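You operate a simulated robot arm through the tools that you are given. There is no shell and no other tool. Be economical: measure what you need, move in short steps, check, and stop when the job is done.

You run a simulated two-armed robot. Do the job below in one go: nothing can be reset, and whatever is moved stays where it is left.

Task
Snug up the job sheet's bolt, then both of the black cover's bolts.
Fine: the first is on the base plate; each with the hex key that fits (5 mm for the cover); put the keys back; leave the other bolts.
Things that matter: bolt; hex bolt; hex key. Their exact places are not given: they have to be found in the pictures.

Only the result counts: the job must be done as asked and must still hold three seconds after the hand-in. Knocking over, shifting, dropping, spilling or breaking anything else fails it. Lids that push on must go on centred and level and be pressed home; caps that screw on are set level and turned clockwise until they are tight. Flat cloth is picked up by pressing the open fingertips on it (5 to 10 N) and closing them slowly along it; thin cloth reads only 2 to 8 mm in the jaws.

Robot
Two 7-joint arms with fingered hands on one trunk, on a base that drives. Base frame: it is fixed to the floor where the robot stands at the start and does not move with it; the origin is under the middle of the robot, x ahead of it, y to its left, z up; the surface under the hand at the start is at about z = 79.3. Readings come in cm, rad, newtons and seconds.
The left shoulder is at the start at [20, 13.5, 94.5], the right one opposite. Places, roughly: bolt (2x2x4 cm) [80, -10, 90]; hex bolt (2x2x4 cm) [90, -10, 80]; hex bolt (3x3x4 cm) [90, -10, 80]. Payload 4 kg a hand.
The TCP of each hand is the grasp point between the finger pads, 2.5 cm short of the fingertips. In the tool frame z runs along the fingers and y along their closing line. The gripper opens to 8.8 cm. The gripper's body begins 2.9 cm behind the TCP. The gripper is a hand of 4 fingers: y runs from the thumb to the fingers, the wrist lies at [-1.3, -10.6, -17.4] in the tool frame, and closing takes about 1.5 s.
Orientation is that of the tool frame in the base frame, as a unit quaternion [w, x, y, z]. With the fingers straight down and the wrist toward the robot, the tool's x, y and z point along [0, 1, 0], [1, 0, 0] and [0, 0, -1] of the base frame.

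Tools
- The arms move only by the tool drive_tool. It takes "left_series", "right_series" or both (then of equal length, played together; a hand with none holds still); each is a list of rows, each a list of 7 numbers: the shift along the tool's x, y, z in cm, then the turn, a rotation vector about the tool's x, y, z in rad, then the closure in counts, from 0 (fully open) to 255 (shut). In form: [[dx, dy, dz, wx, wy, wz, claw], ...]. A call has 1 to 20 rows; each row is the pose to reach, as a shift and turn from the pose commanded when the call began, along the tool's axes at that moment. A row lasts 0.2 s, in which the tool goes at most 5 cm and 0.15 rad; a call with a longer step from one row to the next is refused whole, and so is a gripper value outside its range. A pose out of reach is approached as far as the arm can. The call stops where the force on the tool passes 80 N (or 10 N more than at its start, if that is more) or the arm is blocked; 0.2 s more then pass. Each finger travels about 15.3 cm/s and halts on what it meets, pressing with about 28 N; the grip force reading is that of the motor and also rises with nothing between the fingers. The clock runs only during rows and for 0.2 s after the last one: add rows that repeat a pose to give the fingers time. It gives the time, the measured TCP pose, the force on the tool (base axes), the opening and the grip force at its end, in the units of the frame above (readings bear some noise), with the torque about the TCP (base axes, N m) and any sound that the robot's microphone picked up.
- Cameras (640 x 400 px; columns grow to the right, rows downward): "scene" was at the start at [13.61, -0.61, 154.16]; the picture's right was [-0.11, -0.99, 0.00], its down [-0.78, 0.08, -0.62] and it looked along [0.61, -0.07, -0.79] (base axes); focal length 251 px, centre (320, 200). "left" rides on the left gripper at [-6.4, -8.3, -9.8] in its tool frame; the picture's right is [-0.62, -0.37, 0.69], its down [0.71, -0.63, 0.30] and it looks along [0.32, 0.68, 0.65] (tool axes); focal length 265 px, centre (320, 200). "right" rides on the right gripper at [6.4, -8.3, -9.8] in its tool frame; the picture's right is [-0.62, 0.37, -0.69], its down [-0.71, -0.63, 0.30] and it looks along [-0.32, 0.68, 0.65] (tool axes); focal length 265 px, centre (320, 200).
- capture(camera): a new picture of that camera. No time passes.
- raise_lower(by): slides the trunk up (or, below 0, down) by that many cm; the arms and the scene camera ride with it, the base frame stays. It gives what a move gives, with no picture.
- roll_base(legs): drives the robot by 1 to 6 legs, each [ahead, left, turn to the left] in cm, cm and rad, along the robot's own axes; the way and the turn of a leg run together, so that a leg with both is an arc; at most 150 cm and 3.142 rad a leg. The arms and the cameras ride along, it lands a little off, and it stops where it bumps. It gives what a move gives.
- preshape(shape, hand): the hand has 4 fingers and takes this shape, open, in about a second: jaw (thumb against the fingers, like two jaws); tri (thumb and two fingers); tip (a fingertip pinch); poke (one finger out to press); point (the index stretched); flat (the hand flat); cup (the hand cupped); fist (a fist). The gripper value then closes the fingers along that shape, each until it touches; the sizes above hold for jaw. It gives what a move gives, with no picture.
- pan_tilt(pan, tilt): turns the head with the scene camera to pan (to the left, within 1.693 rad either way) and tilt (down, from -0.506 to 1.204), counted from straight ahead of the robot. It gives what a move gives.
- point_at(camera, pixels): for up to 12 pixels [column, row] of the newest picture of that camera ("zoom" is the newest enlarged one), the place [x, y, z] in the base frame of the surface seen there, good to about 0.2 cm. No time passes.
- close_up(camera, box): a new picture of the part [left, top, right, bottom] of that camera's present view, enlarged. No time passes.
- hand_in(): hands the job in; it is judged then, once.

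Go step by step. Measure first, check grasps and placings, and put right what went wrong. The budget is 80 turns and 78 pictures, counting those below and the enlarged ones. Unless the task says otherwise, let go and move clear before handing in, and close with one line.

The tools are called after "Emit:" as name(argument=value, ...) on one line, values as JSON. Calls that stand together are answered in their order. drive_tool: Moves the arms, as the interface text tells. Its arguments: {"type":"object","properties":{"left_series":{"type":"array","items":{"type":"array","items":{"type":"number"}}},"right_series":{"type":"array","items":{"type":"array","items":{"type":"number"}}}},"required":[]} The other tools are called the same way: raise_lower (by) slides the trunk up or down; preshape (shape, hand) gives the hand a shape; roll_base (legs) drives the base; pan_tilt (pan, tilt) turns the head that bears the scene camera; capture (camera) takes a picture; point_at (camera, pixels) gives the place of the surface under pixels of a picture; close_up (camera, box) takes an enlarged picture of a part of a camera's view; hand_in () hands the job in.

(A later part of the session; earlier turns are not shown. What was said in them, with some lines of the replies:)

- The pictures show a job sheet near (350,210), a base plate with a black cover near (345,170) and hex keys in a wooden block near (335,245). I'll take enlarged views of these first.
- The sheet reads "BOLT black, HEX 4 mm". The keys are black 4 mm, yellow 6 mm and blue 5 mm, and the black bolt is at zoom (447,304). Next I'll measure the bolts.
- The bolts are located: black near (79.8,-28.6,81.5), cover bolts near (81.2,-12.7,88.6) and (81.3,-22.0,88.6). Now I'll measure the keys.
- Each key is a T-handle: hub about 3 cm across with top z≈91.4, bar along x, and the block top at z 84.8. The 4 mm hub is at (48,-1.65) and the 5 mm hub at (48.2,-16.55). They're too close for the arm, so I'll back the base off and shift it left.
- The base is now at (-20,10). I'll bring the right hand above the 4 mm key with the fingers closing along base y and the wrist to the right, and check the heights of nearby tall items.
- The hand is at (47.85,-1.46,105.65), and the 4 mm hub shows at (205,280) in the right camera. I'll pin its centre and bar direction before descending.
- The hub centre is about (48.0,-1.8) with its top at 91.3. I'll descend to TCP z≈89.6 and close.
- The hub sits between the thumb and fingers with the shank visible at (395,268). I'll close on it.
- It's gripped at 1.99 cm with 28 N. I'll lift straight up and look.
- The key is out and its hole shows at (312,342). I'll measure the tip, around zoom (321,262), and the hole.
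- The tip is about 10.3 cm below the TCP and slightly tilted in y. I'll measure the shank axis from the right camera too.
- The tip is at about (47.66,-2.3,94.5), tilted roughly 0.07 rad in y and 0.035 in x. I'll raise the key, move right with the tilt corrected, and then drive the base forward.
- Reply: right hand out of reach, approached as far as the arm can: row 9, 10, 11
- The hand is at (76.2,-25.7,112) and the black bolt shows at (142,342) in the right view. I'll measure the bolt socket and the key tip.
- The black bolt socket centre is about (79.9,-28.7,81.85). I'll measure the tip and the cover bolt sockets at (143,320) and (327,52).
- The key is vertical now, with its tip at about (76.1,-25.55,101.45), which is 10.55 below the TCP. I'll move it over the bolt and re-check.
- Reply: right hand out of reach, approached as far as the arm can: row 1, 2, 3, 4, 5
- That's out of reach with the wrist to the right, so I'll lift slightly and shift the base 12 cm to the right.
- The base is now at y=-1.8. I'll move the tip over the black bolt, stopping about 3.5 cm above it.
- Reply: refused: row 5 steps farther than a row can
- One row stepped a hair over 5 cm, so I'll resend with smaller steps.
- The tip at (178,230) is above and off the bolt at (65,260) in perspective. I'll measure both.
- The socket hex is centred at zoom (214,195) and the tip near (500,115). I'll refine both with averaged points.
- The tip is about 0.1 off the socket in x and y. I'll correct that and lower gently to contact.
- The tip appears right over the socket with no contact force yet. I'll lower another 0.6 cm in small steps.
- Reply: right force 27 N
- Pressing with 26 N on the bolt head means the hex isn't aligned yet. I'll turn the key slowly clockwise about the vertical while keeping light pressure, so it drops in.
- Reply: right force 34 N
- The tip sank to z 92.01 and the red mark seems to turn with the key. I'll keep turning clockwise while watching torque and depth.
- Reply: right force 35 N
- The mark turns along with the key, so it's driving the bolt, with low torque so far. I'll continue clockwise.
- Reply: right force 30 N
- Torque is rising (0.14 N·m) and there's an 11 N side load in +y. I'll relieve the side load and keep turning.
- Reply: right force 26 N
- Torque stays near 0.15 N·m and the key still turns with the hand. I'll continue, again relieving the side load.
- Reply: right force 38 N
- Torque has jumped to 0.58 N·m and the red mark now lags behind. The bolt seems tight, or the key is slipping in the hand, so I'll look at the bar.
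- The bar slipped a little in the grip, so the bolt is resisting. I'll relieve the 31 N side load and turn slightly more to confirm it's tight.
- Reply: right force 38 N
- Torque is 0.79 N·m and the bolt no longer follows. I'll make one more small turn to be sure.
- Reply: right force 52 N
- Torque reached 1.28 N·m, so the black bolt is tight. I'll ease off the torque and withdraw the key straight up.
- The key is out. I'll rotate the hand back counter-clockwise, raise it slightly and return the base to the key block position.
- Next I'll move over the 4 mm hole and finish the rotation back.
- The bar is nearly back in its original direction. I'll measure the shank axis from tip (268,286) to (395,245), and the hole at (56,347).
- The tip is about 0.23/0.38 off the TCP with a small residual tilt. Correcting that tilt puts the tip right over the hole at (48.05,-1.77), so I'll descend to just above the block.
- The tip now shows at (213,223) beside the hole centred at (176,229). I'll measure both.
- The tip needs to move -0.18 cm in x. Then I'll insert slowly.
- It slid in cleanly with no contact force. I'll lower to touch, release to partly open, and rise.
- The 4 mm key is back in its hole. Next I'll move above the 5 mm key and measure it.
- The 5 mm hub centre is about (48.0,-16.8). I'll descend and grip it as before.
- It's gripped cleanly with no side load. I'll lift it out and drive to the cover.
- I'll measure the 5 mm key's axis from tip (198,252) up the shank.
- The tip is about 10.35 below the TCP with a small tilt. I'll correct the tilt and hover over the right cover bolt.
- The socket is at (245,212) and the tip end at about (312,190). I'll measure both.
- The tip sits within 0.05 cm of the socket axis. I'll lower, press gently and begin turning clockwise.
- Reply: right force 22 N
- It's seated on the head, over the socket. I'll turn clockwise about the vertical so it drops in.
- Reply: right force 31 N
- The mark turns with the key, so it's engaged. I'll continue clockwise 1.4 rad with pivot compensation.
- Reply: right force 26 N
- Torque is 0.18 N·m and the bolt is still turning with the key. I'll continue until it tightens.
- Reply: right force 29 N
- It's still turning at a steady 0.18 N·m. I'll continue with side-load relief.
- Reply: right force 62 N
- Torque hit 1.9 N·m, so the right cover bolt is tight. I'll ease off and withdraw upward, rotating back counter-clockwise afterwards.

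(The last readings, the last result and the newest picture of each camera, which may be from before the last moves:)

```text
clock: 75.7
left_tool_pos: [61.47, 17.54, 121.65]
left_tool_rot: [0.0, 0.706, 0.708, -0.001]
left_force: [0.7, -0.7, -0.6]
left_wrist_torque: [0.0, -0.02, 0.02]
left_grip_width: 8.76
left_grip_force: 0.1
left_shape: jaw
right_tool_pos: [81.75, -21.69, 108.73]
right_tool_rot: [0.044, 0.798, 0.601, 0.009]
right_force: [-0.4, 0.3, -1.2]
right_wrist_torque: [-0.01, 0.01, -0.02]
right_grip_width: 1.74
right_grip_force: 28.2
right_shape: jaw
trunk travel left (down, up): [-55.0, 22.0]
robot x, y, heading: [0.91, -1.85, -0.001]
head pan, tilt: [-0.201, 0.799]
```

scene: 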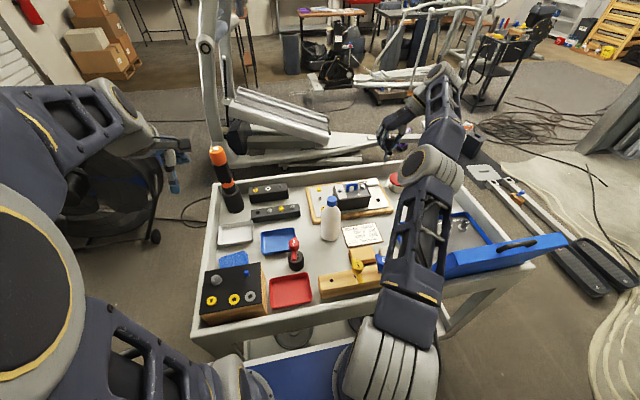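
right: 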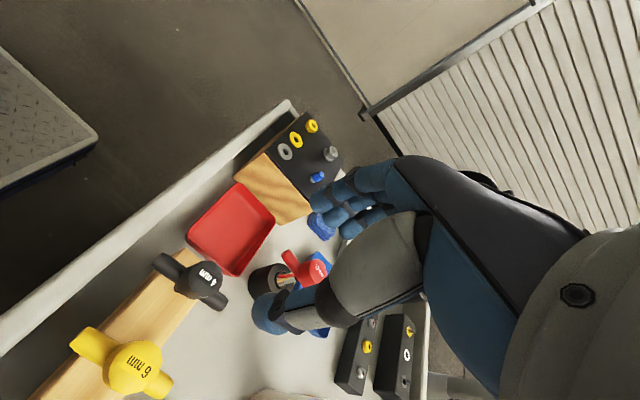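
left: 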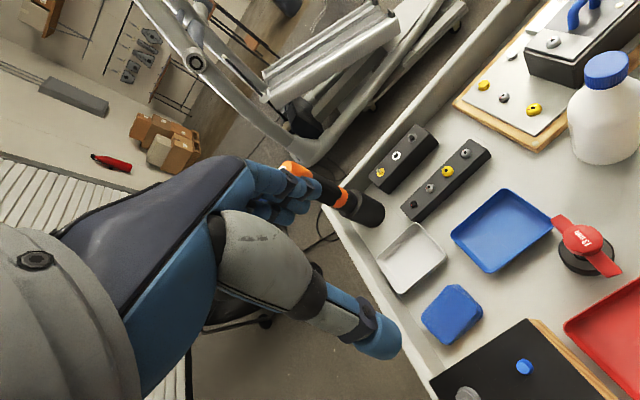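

Lifted clear. I'll finish the rotation back (1.85 rad) while moving over the left cover bolt.

Emit:
drive_tool(right_series=[[0, 0, 0, -0.006, 0.011, -0.14, 255], [0, 0, 0, -0.011, 0.022, -0.28, 255], [0, 0, 0, -0.017, 0.034, -0.42, 255], [0, 0, 0, -0.022, 0.045, -0.56, 255], [1, -0.3, -0.06, -0.028, 0.056, -0.7, 255], [2, -0.6, -0.13, -0.034, 0.067, -0.84, 255], [3, -0.85, -0.2, -0.039, 0.078, -0.98, 255], [4, -1.1, -0.25, -0.045, 0.09, -1.12, 255], [5, -1.4, -0.3, -0.05, 0.1, -1.26, 255], [6, -1.7, -0.4, -0.056, 0.112, -1.4, 255], [7, -2.0, -0.45, -0.062, 0.123, -1.54, 255], [8, -2.3, -0.5, -0.067, 0.134, -1.68, 255], [8.65, -2.45, -0.55, -0.073, 0.146, -1.82, 255], [8.65, -2.45, -0.55, -0.073, 0.146, -1.82, 255]])

Emit:
close_up(camera="right", box=[180, 210, 320, 310])

```text
clock: 78.7
left_tool_pos: [61.51, 17.59, 121.51]
left_tool_rot: [0.0, 0.705, 0.709, 0.0]
left_force: [-1.1, 0.0, 0.7]
left_wrist_torque: [0.0, 0.05, 0.01]
left_grip_width: 8.78
left_grip_force: 0.0
left_shape: jaw
right_tool_pos: [81.75, -12.64, 108.61]
right_tool_rot: [0.02, 0.012, 0.999, 0.041]
right_force: [0.0, -0.3, -0.3]
right_wrist_torque: [-0.01, -0.01, 0.02]
right_grip_width: 1.75
right_grip_force: 27.7
right_shape: jaw
trunk travel left (down, up): [-55.0, 22.0]
robot x, y, heading: [1.18, -2.48, -0.003]
head pan, tilt: [-0.201, 0.799]
```

```text
4.00 times, centred on (250, 260) of right
```

zoom: 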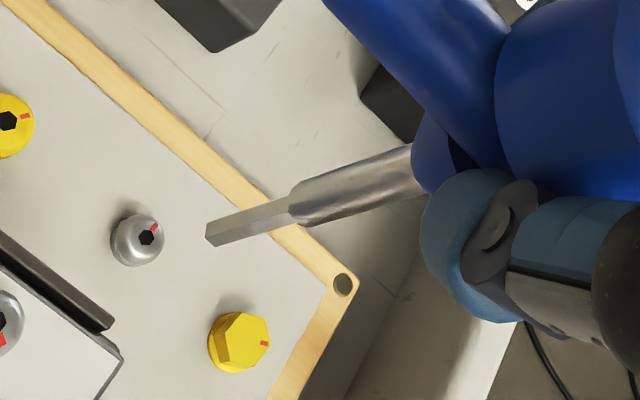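

The left cover bolt is at the lower-left edge. I'll measure the tip and axis first.

Emit:
point_at(camera="zoom", pixels=[[212, 235], [225, 229], [245, 222], [270, 214], [310, 202], [340, 192], [370, 183], [400, 174], [2, 324]])

```text
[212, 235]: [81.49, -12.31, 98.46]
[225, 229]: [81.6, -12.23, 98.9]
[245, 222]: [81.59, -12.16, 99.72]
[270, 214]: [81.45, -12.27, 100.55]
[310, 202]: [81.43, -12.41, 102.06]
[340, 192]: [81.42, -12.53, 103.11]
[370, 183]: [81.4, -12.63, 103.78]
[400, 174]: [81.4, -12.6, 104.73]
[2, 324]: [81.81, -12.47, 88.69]
```

The tip is at (81.7,-12.07,98.35) with a 0.038 tilt in y. I'll correct that and descend to hover over the left bolt.

Emit:
drive_tool(right_series=[[0.1, -0.3, 2, 0.02, 0, 0, 255], [0.2, -0.5, 4.5, 0.038, 0, 0, 255], [0.29, -0.76, 7.3, 0.038, 0, 0, 255], [0.29, -0.76, 7.3, 0.038, 0, 0, 255], [0.29, -0.76, 7.3, 0.038, 0, 0, 255]])

Emit:
close_up(camera="right", box=[180, 245, 260, 305])

```text
clock: 79.9
left_tool_pos: [61.41, 17.61, 121.57]
left_tool_rot: [0.0, 0.706, 0.708, 0.0]
left_force: [0.3, 0.1, -0.6]
left_wrist_torque: [0.01, -0.05, 0.0]
left_grip_width: 8.75
left_grip_force: 0.0
left_shape: jaw
right_tool_pos: [81.75, -12.9, 101.28]
right_tool_rot: [0.021, 0.013, 0.999, 0.021]
right_force: [0.3, 1.0, -0.3]
right_wrist_torque: [0.01, -0.02, -0.02]
right_grip_width: 1.73
right_grip_force: 27.8
right_shape: jaw
trunk travel left (down, up): [-55.0, 22.0]
robot x, y, heading: [0.59, -2.22, 0.003]
head pan, tilt: [-0.201, 0.799]
```

```text
6.67 times, centred on (220, 275) of right
```

zoom: 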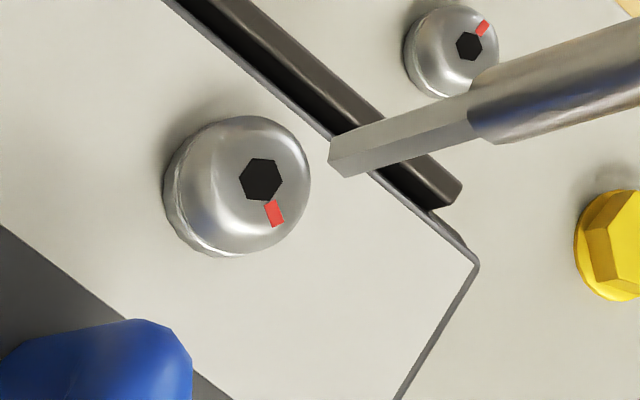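

Emit:
point_at(camera="zoom", pixels=[[260, 180], [253, 180], [267, 180], [260, 172], [260, 188], [337, 158], [343, 160], [352, 152], [352, 165], [400, 138], [460, 120], [530, 95]])

```text
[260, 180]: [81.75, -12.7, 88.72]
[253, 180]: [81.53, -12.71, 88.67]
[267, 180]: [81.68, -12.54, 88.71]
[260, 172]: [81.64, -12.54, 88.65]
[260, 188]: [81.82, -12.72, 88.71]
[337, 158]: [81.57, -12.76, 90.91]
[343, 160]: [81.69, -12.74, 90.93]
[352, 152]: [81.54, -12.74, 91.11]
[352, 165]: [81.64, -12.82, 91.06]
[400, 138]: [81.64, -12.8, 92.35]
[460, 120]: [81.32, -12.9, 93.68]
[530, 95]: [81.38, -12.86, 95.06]
```

The offset is just (-0.07,-0.07). I'll lower, press and turn clockwise 0.6 rad with pivot compensation.

Emit:
drive_tool(right_series=[[0.1, -0.11, 1.1, 0, 0, 0, 255], [0.15, -0.15, 2.0, 0, 0, 0, 255], [0.17, -0.17, 2.3, 0, 0, 0, 255], [0.18, -0.18, 2.5, 0, 0, 0, 255], [0.18, -0.18, 2.65, 0, 0, 0, 255], [0.18, -0.18, 2.65, 0, 0, 0, 255], [0.21, -0.18, 2.65, 0.004, -0.004, 0.1, 255], [0.25, -0.17, 2.65, 0.008, -0.008, 0.2, 255], [0.28, -0.17, 2.65, 0.013, -0.013, 0.3, 255], [0.31, -0.15, 2.65, 0.017, -0.017, 0.4, 255], [0.34, -0.14, 2.65, 0.021, -0.021, 0.5, 255], [0.37, -0.12, 2.65, 0.025, -0.026, 0.6, 255], [0.37, -0.12, 2.65, 0.025, -0.026, 0.6, 255]])

Emit:
close_up(camera="right", box=[180, 235, 280, 305])

```text
clock: 82.7
left_tool_pos: [61.41, 17.55, 121.6]
left_tool_rot: [0.0, 0.705, 0.709, 0.0]
left_force: [-0.4, 0.6, 0.0]
left_wrist_torque: [0.0, -0.01, -0.01]
left_grip_width: 8.77
left_grip_force: 0.1
left_shape: jaw
right_tool_pos: [81.58, -12.88, 98.92]
right_tool_rot: [0.027, 0.31, 0.95, 0.015]
right_force: [11.0, -1.1, 19.4]
right_wrist_torque: [0.05, -0.28, -0.03]
right_grip_width: 1.82
right_grip_force: 28.2
right_shape: jaw
trunk travel left (down, up): [-55.0, 22.0]
robot x, y, heading: [1.11, -1.95, 0.002]
head pan, tilt: [-0.201, 0.799]
```

```text
5.71 times, centred on (230, 270) of right
```

zoom: 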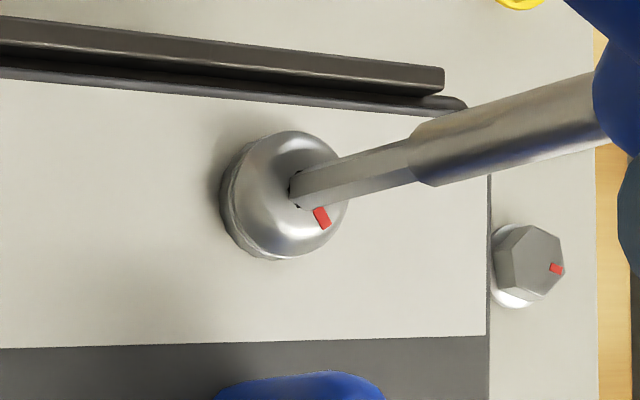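

The mark seems to follow the key after about 8° of take-up, and there's an 11 N side load in +x. I'll relieve that, press slightly more, and keep turning.

Emit:
drive_tool(right_series=[[-0.05, 0.04, 0.05, 0.002, -0.002, 0.05, 255], [-0.08, 0.09, 0.1, 0.006, -0.006, 0.15, 255], [-0.05, 0.1, 0.1, 0.01, -0.01, 0.25, 255], [-0.02, 0.1, 0.1, 0.015, -0.015, 0.35, 255], [0.02, 0.11, 0.1, 0.02, -0.02, 0.45, 255], [0.06, 0.12, 0.1, 0.023, -0.023, 0.55, 255], [0.09, 0.12, 0.1, 0.027, -0.027, 0.65, 255], [0.12, 0.13, 0.1, 0.031, -0.031, 0.75, 255], [0.12, 0.13, 0.1, 0.031, -0.031, 0.75, 255]])

Emit:
close_up(camera="right", box=[180, 235, 280, 305])

```text
clock: 84.7
left_tool_pos: [61.53, 17.59, 121.58]
left_tool_rot: [-0.001, 0.706, 0.708, -0.001]
left_force: [-0.9, -0.5, 0.2]
left_wrist_torque: [0.0, -0.01, -0.02]
left_grip_width: 8.77
left_grip_force: 0.1
left_shape: jaw
right_tool_pos: [81.53, -12.75, 98.85]
right_tool_rot: [0.03, 0.636, 0.771, 0.004]
right_force: [5.9, -2.3, 22.6]
right_wrist_torque: [-0.09, -0.25, 0.05]
right_grip_width: 1.88
right_grip_force: 28.3
right_shape: jaw
trunk travel left (down, up): [-55.0, 22.0]
robot x, y, heading: [0.71, -1.96, 0.001]
head pan, tilt: [-0.201, 0.799]
```

```text
5.71 times, centred on (230, 270) of right
```

zoom: 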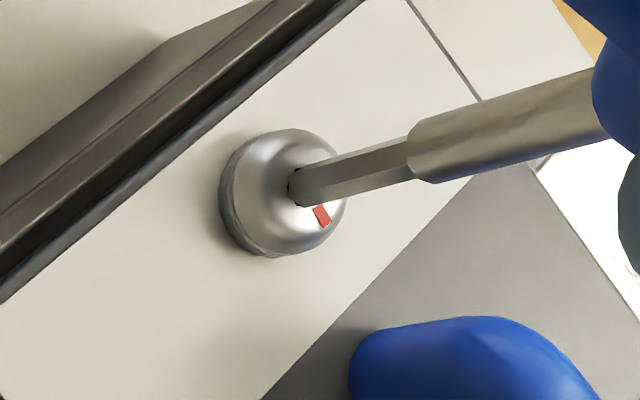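

The bolt follows the key. I'll continue another 1.4 rad clockwise.

Emit:
drive_tool(right_series=[[0.02, 0.01, 0, 0.004, -0.004, 0.1, 255], [0.04, 0.02, 0, 0.008, -0.008, 0.2, 255], [0.06, 0.03, 0, 0.013, -0.013, 0.3, 255], [0.08, 0.04, 0, 0.017, -0.017, 0.4, 255], [0.1, 0.05, 0, 0.021, -0.021, 0.5, 255], [0.12, 0.06, 0, 0.025, -0.025, 0.6, 255], [0.14, 0.07, 0, 0.029, -0.03, 0.7, 255], [0.16, 0.08, 0, 0.033, -0.034, 0.8, 255], [0.18, 0.09, 0, 0.038, -0.038, 0.9, 255], [0.2, 0.1, 0, 0.042, -0.042, 1.0, 255], [0.22, 0.11, 0, 0.046, -0.047, 1.1, 255], [0.24, 0.12, 0, 0.05, -0.051, 1.2, 255], [0.26, 0.13, 0, 0.054, -0.055, 1.3, 255], [0.28, 0.14, 0, 0.059, -0.06, 1.4, 255], [0.28, 0.14, 0, 0.059, -0.06, 1.4, 255]])

Emit:
close_up(camera="right", box=[180, 195, 340, 305])

```text
clock: 87.9
left_tool_pos: [61.49, 17.56, 121.62]
left_tool_rot: [0.0, 0.706, 0.708, 0.0]
left_force: [-0.4, 0.2, 0.0]
left_wrist_torque: [-0.04, -0.03, -0.03]
left_grip_width: 8.74
left_grip_force: 0.2
left_shape: jaw
right_tool_pos: [81.58, -12.44, 98.81]
right_tool_rot: [0.025, 0.983, 0.18, -0.017]
right_force: [11.3, -0.2, 25.7]
right_wrist_torque: [-0.21, -0.15, 0.19]
right_grip_width: 1.97
right_grip_force: 28.1
right_shape: jaw
trunk travel left (down, up): [-55.0, 22.0]
robot x, y, heading: [0.84, -2.18, 0.0]
head pan, tilt: [-0.201, 0.799]
```

```text
3.64 times, centred on (260, 250) of right
```

zoom: 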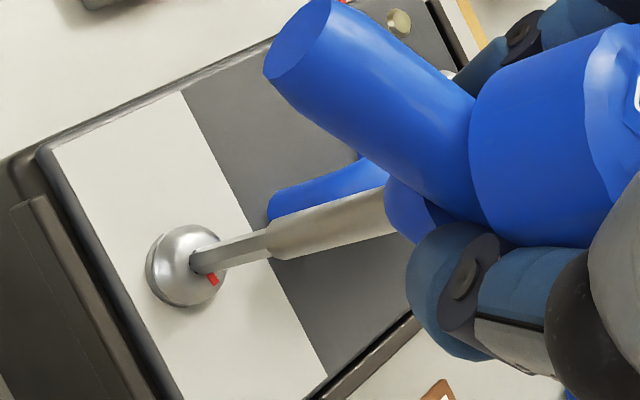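

Still turning freely at 0.19 N·m. I'll continue 0.8 rad.

Emit:
drive_tool(right_series=[[0.05, 0.02, 0, 0.004, -0.004, 0.1, 255], [0.1, 0.04, 0, 0.008, -0.008, 0.2, 255], [0.12, 0.03, 0, 0.013, -0.013, 0.3, 255], [0.14, 0.02, 0, 0.017, -0.017, 0.4, 255], [0.15, 0, 0, 0.021, -0.021, 0.5, 255], [0.15, -0.02, 0, 0.025, -0.025, 0.6, 255], [0.15, -0.03, 0, 0.029, -0.03, 0.7, 255], [0.15, -0.05, 0, 0.033, -0.034, 0.8, 255], [0.15, -0.05, 0, 0.033, -0.034, 0.8, 255]])

Emit:
close_up(camera="right", box=[180, 195, 340, 305])

```text
clock: 89.9
left_tool_pos: [61.56, 17.48, 121.56]
left_tool_rot: [0.0, 0.706, 0.708, 0.0]
left_force: [0.5, 0.0, 0.5]
left_wrist_torque: [0.02, 0.0, -0.01]
left_grip_width: 8.77
left_grip_force: 0.0
left_shape: jaw
right_tool_pos: [82.03, -12.68, 98.7]
right_tool_rot: [0.019, 0.976, -0.216, -0.018]
right_force: [46.6, -26.9, 14.8]
right_wrist_torque: [-1.1, -0.66, 1.75]
right_grip_width: 1.95
right_grip_force: 28.1
right_shape: jaw
trunk travel left (down, up): [-55.0, 22.0]
robot x, y, heading: [0.57, -2.35, 0.006]
head pan, tilt: [-0.201, 0.799]
```

```text
3.64 times, centred on (260, 250) of right
```

zoom: 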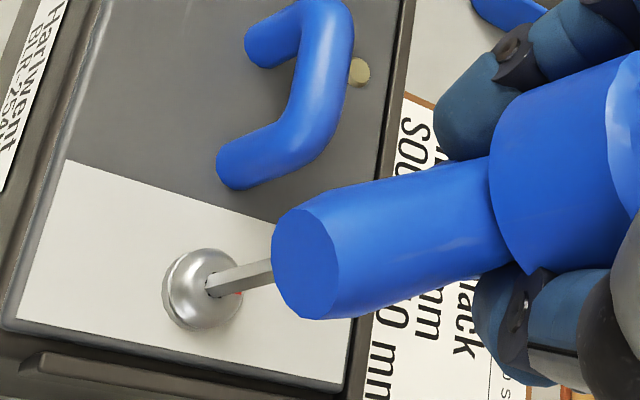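

Torque reached 1.75 N·m, so the left cover bolt is tight. I'll ease off, withdraw and start rotating back.

Emit:
drive_tool(right_series=[[0, 0, 0, -0.004, 0.004, -0.1, 255], [0, 0, 0, -0.008, 0.008, -0.2, 255], [0, 0, 0, -0.013, 0.013, -0.3, 255], [-0.01, 0.01, -0.3, -0.015, 0.015, -0.35, 255], [-0.03, 0.03, -0.7, -0.015, 0.015, -0.35, 255], [-0.06, 0.06, -1.5, -0.015, 0.015, -0.35, 255], [-0.12, 0.12, -3, -0.015, 0.015, -0.35, 255], [-0.25, 0.25, -6, -0.015, 0.015, -0.35, 255], [-0.42, 0.42, -10, -0.015, 0.015, -0.35, 255], [-0.42, 0.42, -10, -0.02, 0.02, -0.49, 255], [-0.42, 0.42, -10, -0.026, 0.026, -0.63, 255], [-0.42, 0.42, -10, -0.032, 0.032, -0.77, 255], [-0.42, 0.42, -10, -0.038, 0.038, -0.91, 255], [-0.42, 0.42, -10, -0.044, 0.044, -1.05, 255], [-0.42, 0.42, -10, -0.05, 0.05, -1.19, 255], [-0.42, 0.42, -10, -0.056, 0.056, -1.33, 255], [-0.42, 0.42, -10, -0.062, 0.062, -1.47, 255], [-0.42, 0.42, -10, -0.068, 0.068, -1.61, 255], [-0.42, 0.42, -10, -0.073, 0.074, -1.75, 255], [-0.42, 0.42, -10, -0.073, 0.074, -1.75, 255]])

Emit:
capture(camera="right")

```text
clock: 94.1
left_tool_pos: [61.56, 17.6, 121.57]
left_tool_rot: [0.001, 0.706, 0.708, 0.0]
left_force: [-0.4, -0.2, -0.6]
left_wrist_torque: [-0.01, -0.01, 0.01]
left_grip_width: 8.76
left_grip_force: 0.0
left_shape: jaw
right_tool_pos: [81.66, -12.42, 108.74]
right_tool_rot: [0.029, 0.791, 0.611, -0.005]
right_force: [0.2, -0.3, -0.3]
right_wrist_torque: [-0.01, -0.01, 0.04]
right_grip_width: 1.75
right_grip_force: 28.2
right_shape: jaw
trunk travel left (down, up): [-55.0, 22.0]
robot x, y, heading: [0.77, -2.17, -0.0]
head pan, tilt: [-0.201, 0.799]
```

```text
16 pictures are left
```

right: 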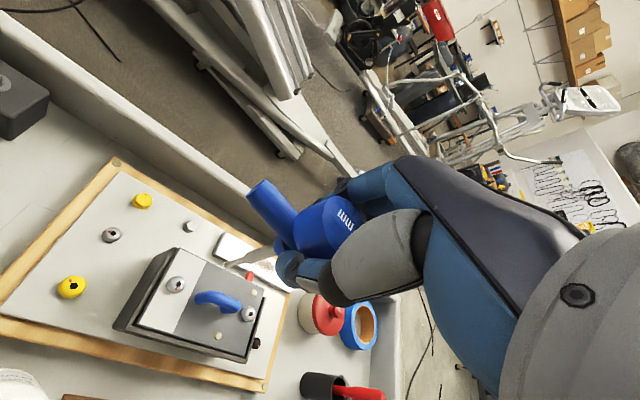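

I'll finish rotating back while raising and shifting right to clear the bottle, then drive the base back to the block.

Emit:
drive_tool(right_series=[[0, 0, -1, -0.006, 0.006, -0.14, 255], [0, 0, -2, -0.012, 0.012, -0.28, 255], [0, 0, -3, -0.018, 0.018, -0.42, 255], [0, 0, -3.5, -0.024, 0.024, -0.56, 255], [-1.2, 0.3, -3.5, -0.03, 0.03, -0.7, 255], [-2.4, 0.6, -3.5, -0.035, 0.036, -0.84, 255], [-3.6, 0.9, -3.5, -0.041, 0.042, -0.98, 255], [-4.8, 1.2, -3.5, -0.047, 0.048, -1.12, 255], [-6, 1.5, -3.5, -0.053, 0.054, -1.26, 255], [-7.2, 1.8, -3.5, -0.059, 0.06, -1.4, 255], [-8.4, 2.1, -3.5, -0.065, 0.065, -1.54, 255], [-9.67, 2.5, -3.5, -0.07, 0.071, -1.68, 255], [-9.67, 2.5, -3.5, -0.076, 0.077, -1.82, 255], [-9.67, 2.5, -3.5, -0.076, 0.077, -1.82, 255]])

Emit:
roll_base(legs=[[-20.5, 12, 0]])

```text
clock: 97.1
left_tool_pos: [61.36, 17.68, 121.63]
left_tool_rot: [0.001, 0.707, 0.708, 0.0]
left_force: [-0.6, -0.6, 0.4]
left_wrist_torque: [-0.02, 0.0, 0.0]
left_grip_width: 8.77
left_grip_force: 0.0
left_shape: jaw
right_tool_pos: [81.5, -22.2, 112.76]
right_tool_rot: [0.019, 0.001, 1.0, 0.021]
right_force: [-0.2, -0.2, -0.4]
right_wrist_torque: [-0.05, 0.01, -0.04]
right_grip_width: 1.71
right_grip_force: 28.3
right_shape: jaw
trunk travel left (down, up): [-55.0, 22.0]
robot x, y, heading: [0.6, -2.36, -0.005]
head pan, tilt: [-0.201, 0.799]
```

```text
clock: 98.9
left_tool_pos: [40.73, 29.56, 121.64]
left_tool_rot: [0.0, 0.706, 0.709, 0.0]
left_force: [-0.1, 0.3, 0.3]
left_wrist_torque: [-0.01, 0.01, 0.02]
left_grip_width: 8.75
left_grip_force: 0.0
left_shape: jaw
right_tool_pos: [60.76, -10.19, 112.7]
right_tool_rot: [0.019, 0.002, 1.0, 0.021]
right_force: [0.1, 0.0, -1.6]
right_wrist_torque: [-0.01, 0.01, 0.01]
right_grip_width: 1.75
right_grip_force: 28.0
right_shape: jaw
trunk travel left (down, up): [-55.0, 22.0]
robot x, y, heading: [-19.59, 9.89, 0.002]
head pan, tilt: [-0.201, 0.799]
```

Next I'll move over the 5 mm hole and measure the shank and hole.

Emit:
drive_tool(right_series=[[3.2, -1.7, 0.3, 0, 0, 0, 255], [6.4, -3.4, 0.6, 0, 0, 0, 255], [9.6, -5.1, 1.5, 0, 0, 0, 255], [12.85, -6.77, 3.24, 0, 0, 0, 255], [12.85, -6.77, 3.24, 0, 0, 0, 255], [12.85, -6.77, 3.24, 0, 0, 0, 255]])

Emit:
close_up(camera="right", box=[150, 200, 310, 310])

```text
clock: 100.3
left_tool_pos: [40.78, 29.57, 121.61]
left_tool_rot: [0.0, 0.707, 0.708, 0.0]
left_force: [0.3, 0.1, -0.1]
left_wrist_torque: [0.02, 0.0, 0.03]
left_grip_width: 8.75
left_grip_force: 0.1
left_shape: jaw
right_tool_pos: [48.19, -16.77, 108.68]
right_tool_rot: [0.019, 0.002, 1.0, 0.022]
right_force: [-0.4, 0.4, -0.7]
right_wrist_torque: [-0.01, 0.01, 0.0]
right_grip_width: 1.75
right_grip_force: 28.4
right_shape: jaw
trunk travel left (down, up): [-55.0, 22.0]
robot x, y, heading: [-20.01, 10.16, 0.009]
head pan, tilt: [-0.201, 0.799]
```

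```text
3.64 times, centred on (230, 255) of right
```

zoom: 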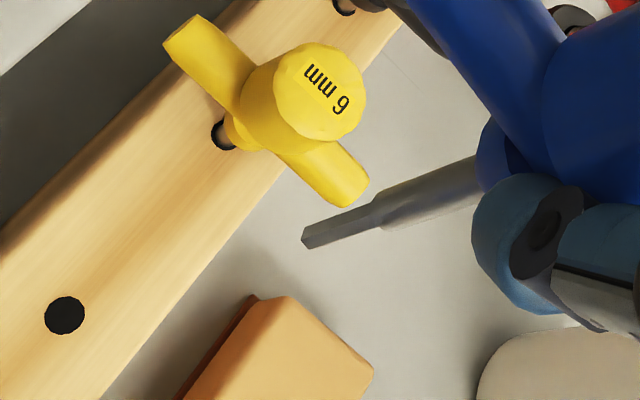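

Emit:
point_at(camera="zoom", pixels=[[306, 238], [318, 233], [335, 227], [360, 217], [390, 208], [420, 198], [445, 190], [470, 181], [64, 315], [57, 315], [71, 315], [64, 308]])

```text
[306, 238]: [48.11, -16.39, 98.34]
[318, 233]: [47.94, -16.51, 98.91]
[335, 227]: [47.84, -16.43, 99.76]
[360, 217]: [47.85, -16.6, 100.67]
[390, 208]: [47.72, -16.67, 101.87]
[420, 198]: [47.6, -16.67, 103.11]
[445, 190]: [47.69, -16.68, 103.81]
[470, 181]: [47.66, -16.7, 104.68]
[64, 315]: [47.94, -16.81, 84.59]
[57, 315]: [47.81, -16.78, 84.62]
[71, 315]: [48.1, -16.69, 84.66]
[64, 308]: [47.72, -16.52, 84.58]
```

The tip tilts about 0.05/0.027 and the hole centre is (47.92,-16.73). I'll correct and descend to just above the block.

Emit:
drive_tool(right_series=[[0.0, -0.3, 3, 0.027, 0.05, 0, 255], [0.05, -0.45, 6, 0.027, 0.05, 0, 255], [0.14, -0.6, 9, 0.027, 0.05, 0, 255], [0.22, -0.73, 12.2, 0.027, 0.05, 0, 255], [0.22, -0.73, 12.2, 0.027, 0.05, 0, 255], [0.22, -0.73, 12.2, 0.027, 0.05, 0, 255]])

Emit:
close_up(camera="right", box=[190, 220, 310, 310])

```text
clock: 101.7
left_tool_pos: [40.67, 29.56, 121.66]
left_tool_rot: [0.0, 0.706, 0.708, 0.0]
left_force: [-0.6, -0.3, 0.0]
left_wrist_torque: [0.0, -0.01, 0.01]
left_grip_width: 8.75
left_grip_force: 0.0
left_shape: jaw
right_tool_pos: [48.51, -16.94, 96.31]
right_tool_rot: [-0.005, 0.001, 1.0, 0.008]
right_force: [-0.5, 0.6, -1.1]
right_wrist_torque: [0.03, 0.02, -0.01]
right_grip_width: 1.77
right_grip_force: 28.5
right_shape: jaw
trunk travel left (down, up): [-55.0, 22.0]
robot x, y, heading: [-19.8, 9.67, 0.005]
head pan, tilt: [-0.201, 0.799]
```

```text
4.44 times, centred on (250, 265) of right
```

zoom: 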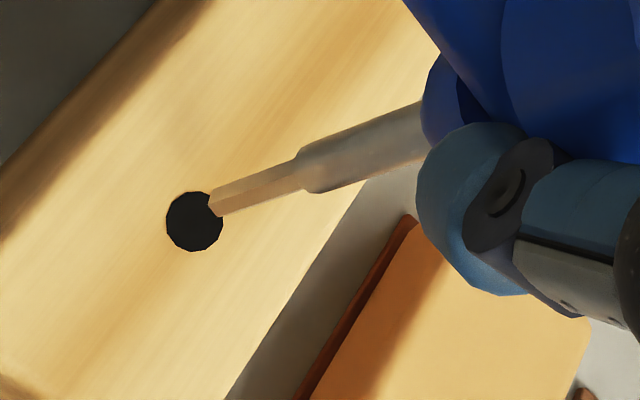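

Emit:
point_at(camera="zoom", pixels=[[214, 204], [222, 199], [240, 191], [260, 184], [285, 175], [330, 163], [365, 150], [400, 138], [193, 222], [186, 222], [200, 222], [193, 230]])

```text
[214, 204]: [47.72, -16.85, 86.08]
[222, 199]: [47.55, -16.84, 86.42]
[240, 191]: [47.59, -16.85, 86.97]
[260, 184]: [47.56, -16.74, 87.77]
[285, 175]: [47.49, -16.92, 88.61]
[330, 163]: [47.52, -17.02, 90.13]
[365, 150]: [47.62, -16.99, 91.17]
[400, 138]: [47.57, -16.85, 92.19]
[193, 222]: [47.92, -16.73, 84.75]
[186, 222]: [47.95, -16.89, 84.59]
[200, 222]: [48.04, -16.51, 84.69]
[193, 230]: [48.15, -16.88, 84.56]
```

The tip is vertical and needs (+0.2,-0.1). I'll insert it slowly.

Emit:
drive_tool(right_series=[[-0.2, -0.1, 0, 0, 0, 0, 255], [-0.21, -0.11, 0.8, 0, 0, 0, 255], [-0.22, -0.12, 1.6, 0, 0, 0, 255], [-0.22, -0.14, 2.4, 0, 0, 0, 255], [-0.23, -0.15, 3.2, 0, 0, 0, 255], [-0.24, -0.16, 4, 0, 0, 0, 255], [-0.25, -0.17, 4.6, 0, 0, 0, 255], [-0.25, -0.18, 5.2, 0, 0, 0, 255], [-0.26, -0.19, 5.8, 0, 0, 0, 255], [-0.26, -0.2, 6.3, 0, 0, 0, 255], [-0.26, -0.2, 6.3, 0, 0, 0, 255]])

```text
clock: 104.1
left_tool_pos: [40.56, 29.74, 121.59]
left_tool_rot: [0.001, 0.706, 0.709, 0.001]
left_force: [-0.4, 1.1, -0.7]
left_wrist_torque: [0.01, -0.02, 0.01]
left_grip_width: 8.75
left_grip_force: 0.1
left_shape: jaw
right_tool_pos: [48.34, -17.0, 89.98]
right_tool_rot: [-0.006, 0.002, 1.0, 0.008]
right_force: [-0.1, 1.0, -1.0]
right_wrist_torque: [0.0, 0.0, -0.01]
right_grip_width: 1.74
right_grip_force: 27.7
right_shape: jaw
trunk travel left (down, up): [-55.0, 22.0]
robot x, y, heading: [-19.88, 10.14, 0.006]
head pan, tilt: [-0.201, 0.799]
```

It inserted with no resistance. I'll lower the last bit, open, and rise.

Emit:
drive_tool(right_series=[[0, 0, 0.15, 0, 0, 0, 255], [0, 0, 0.25, 0, 0, 0, 255], [0, 0, 0.25, 0, 0, 0, 200], [0, 0, 0.25, 0, 0, 0, 150], [0, 0, 0.25, 0, 0, 0, 110], [0, 0, 0.25, 0, 0, 0, 80], [0, 0, 0.25, 0, 0, 0, 80], [0, 0, 0.25, 0, 0, 0, 80], [0, 0, 0.25, 0, 0, 0, 80]])

Emit:
drive_tool(right_series=[[0, 0, -2, 0, 0, 0, 80], [0, 0, -4, 0, 0, 0, 80], [0, 0, -8, 0, 0, 0, 80], [0, 0, -12, 0, 0, 0, 80], [0, 0, -16, 0, 0, 0, 80], [0, -4, -20, 0, 0, 0, 80], [0, -8, -22, 0, 0, 0, 80], [0, -12, -24, 0, 0, 0, 80], [0, -12, -24, 0, 0, 0, 80]])

Emit:
pan_tilt(pan=-0.3, tilt=0.75)

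Emit:
capture(camera="scene")

Emit:
capture(camera="right")

```text
clock: 106.1
left_tool_pos: [40.64, 29.68, 121.65]
left_tool_rot: [0.0, 0.706, 0.708, -0.001]
left_force: [0.3, -0.3, -0.9]
left_wrist_torque: [-0.06, -0.01, 0.03]
left_grip_width: 8.76
left_grip_force: 0.1
left_shape: jaw
right_tool_pos: [48.44, -17.05, 89.95]
right_tool_rot: [-0.005, 0.001, 1.0, 0.008]
right_force: [-0.2, -0.2, 0.1]
right_wrist_torque: [0.0, -0.01, -0.02]
right_grip_width: 6.01
right_grip_force: 0.0
right_shape: jaw
trunk travel left (down, up): [-55.0, 22.0]
robot x, y, heading: [-19.95, 10.2, 0.003]
head pan, tilt: [-0.201, 0.799]
```

```text
refused: row 6 steps farther than a row can; nothing moved
```

```text
clock: 106.8
left_tool_pos: [40.68, 29.68, 121.53]
left_tool_rot: [0.001, 0.706, 0.708, 0.001]
left_force: [-0.7, -0.3, 1.2]
left_wrist_torque: [0.01, -0.01, -0.01]
left_grip_width: 8.74
left_grip_force: 0.0
left_shape: jaw
right_tool_pos: [48.52, -17.13, 89.83]
right_tool_rot: [-0.005, 0.002, 1.0, 0.008]
right_force: [-0.4, 0.0, 0.0]
right_wrist_torque: [-0.03, 0.02, -0.01]
right_grip_width: 5.99
right_grip_force: 0.1
right_shape: jaw
trunk travel left (down, up): [-55.0, 22.0]
robot x, y, heading: [-19.77, 9.96, 0.001]
head pan, tilt: [-0.3, 0.75]
```

```text
13 pictures are left
```

scene: 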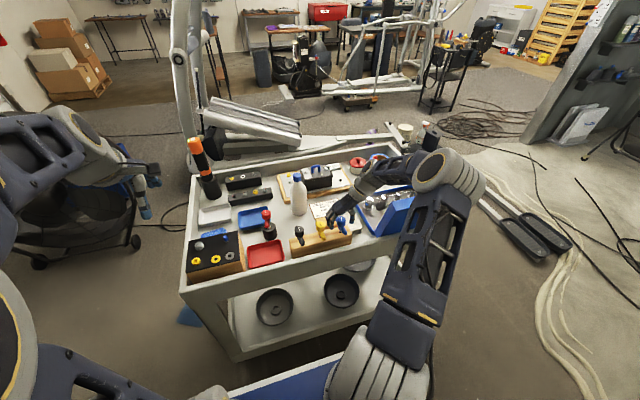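

```text
12 pictures are left
```

right: 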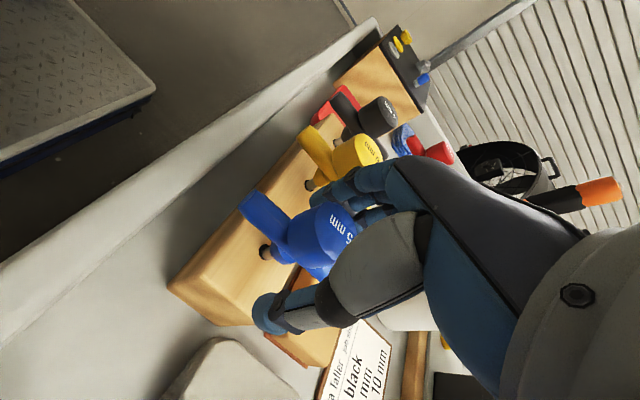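

The 5 mm key stands in its hole and the hand is open around it. I'll rise straight up and clear.

Emit:
drive_tool(right_series=[[0, 0, -2, 0, 0, 0, 80], [0, 0, -4, 0, 0, 0, 80], [0, 0, -8, 0, 0, 0, 80], [0, 0, -12, 0, 0, 0, 80], [0, 0, -16, 0, 0, 0, 80], [0, -3, -19, 0, 0, 0, 80], [0, -7, -20, 0, 0, 0, 80], [0, -11, -20, 0, 0, 0, 80], [0, -15, -20, 0, 0, 0, 80], [0, -15, -20, 0, 0, 0, 80]])

Emit:
capture(camera="scene")

Emit:
close_up(camera="scene", box=[190, 150, 430, 290])

Emit:
close_up(camera="scene", box=[270, 150, 370, 215])

```text
clock: 109.0
left_tool_pos: [40.65, 29.61, 121.66]
left_tool_rot: [0.0, 0.706, 0.708, 0.0]
left_force: [0.4, -0.3, -0.3]
left_wrist_torque: [0.02, 0.0, -0.02]
left_grip_width: 8.77
left_grip_force: 0.0
left_shape: jaw
right_tool_pos: [48.75, -32.31, 109.62]
right_tool_rot: [-0.005, 0.002, 1.0, 0.008]
right_force: [0.0, -0.3, 0.2]
right_wrist_torque: [0.01, 0.0, -0.01]
right_grip_width: 5.99
right_grip_force: 0.0
right_shape: jaw
trunk travel left (down, up): [-55.0, 22.0]
robot x, y, heading: [-20.12, 9.7, 0.003]
head pan, tilt: [-0.3, 0.75]
```

```text
11 pictures are left
```

scene: 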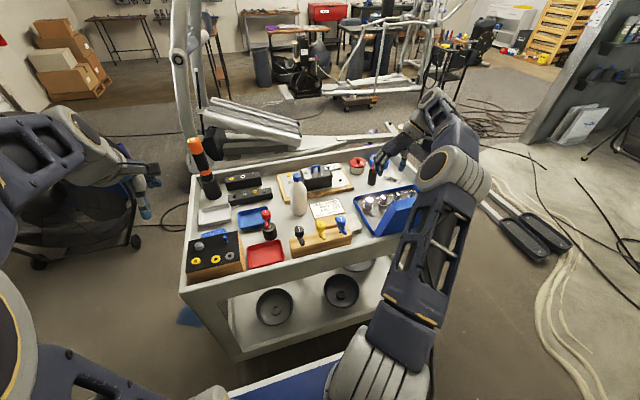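

```text
2.67 times, centred on (310, 220) of scene
```

zoom: 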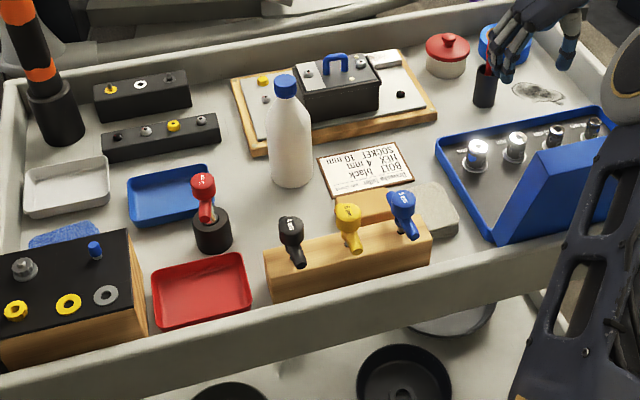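

```text
6.15 times, centred on (320, 182) of scene
```

zoom: 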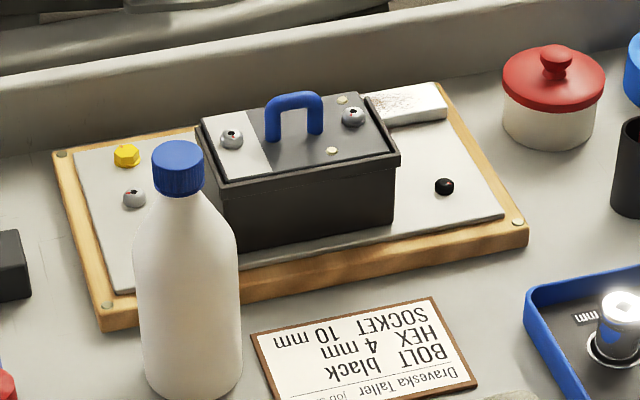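

Both keys are back in their holes, nothing else has shifted, and the hand is clear. The black bolt and both cover bolts stopped hard at 1.3 to 1.9 N·m, so I'll hand in.

Emit:
hand_in()

```text
The job is handed in.
```

I tightened the black base-plate bolt with the 4 mm key and both cover bolts with the 5 mm key, put both keys back in the block, left the other bolts alone, and handed the job in. The last torque readings were about 1.3 N·m on the black bolt and 1.9 and 1.75 N·m on the cover bolts; no target torque was given to check them against.
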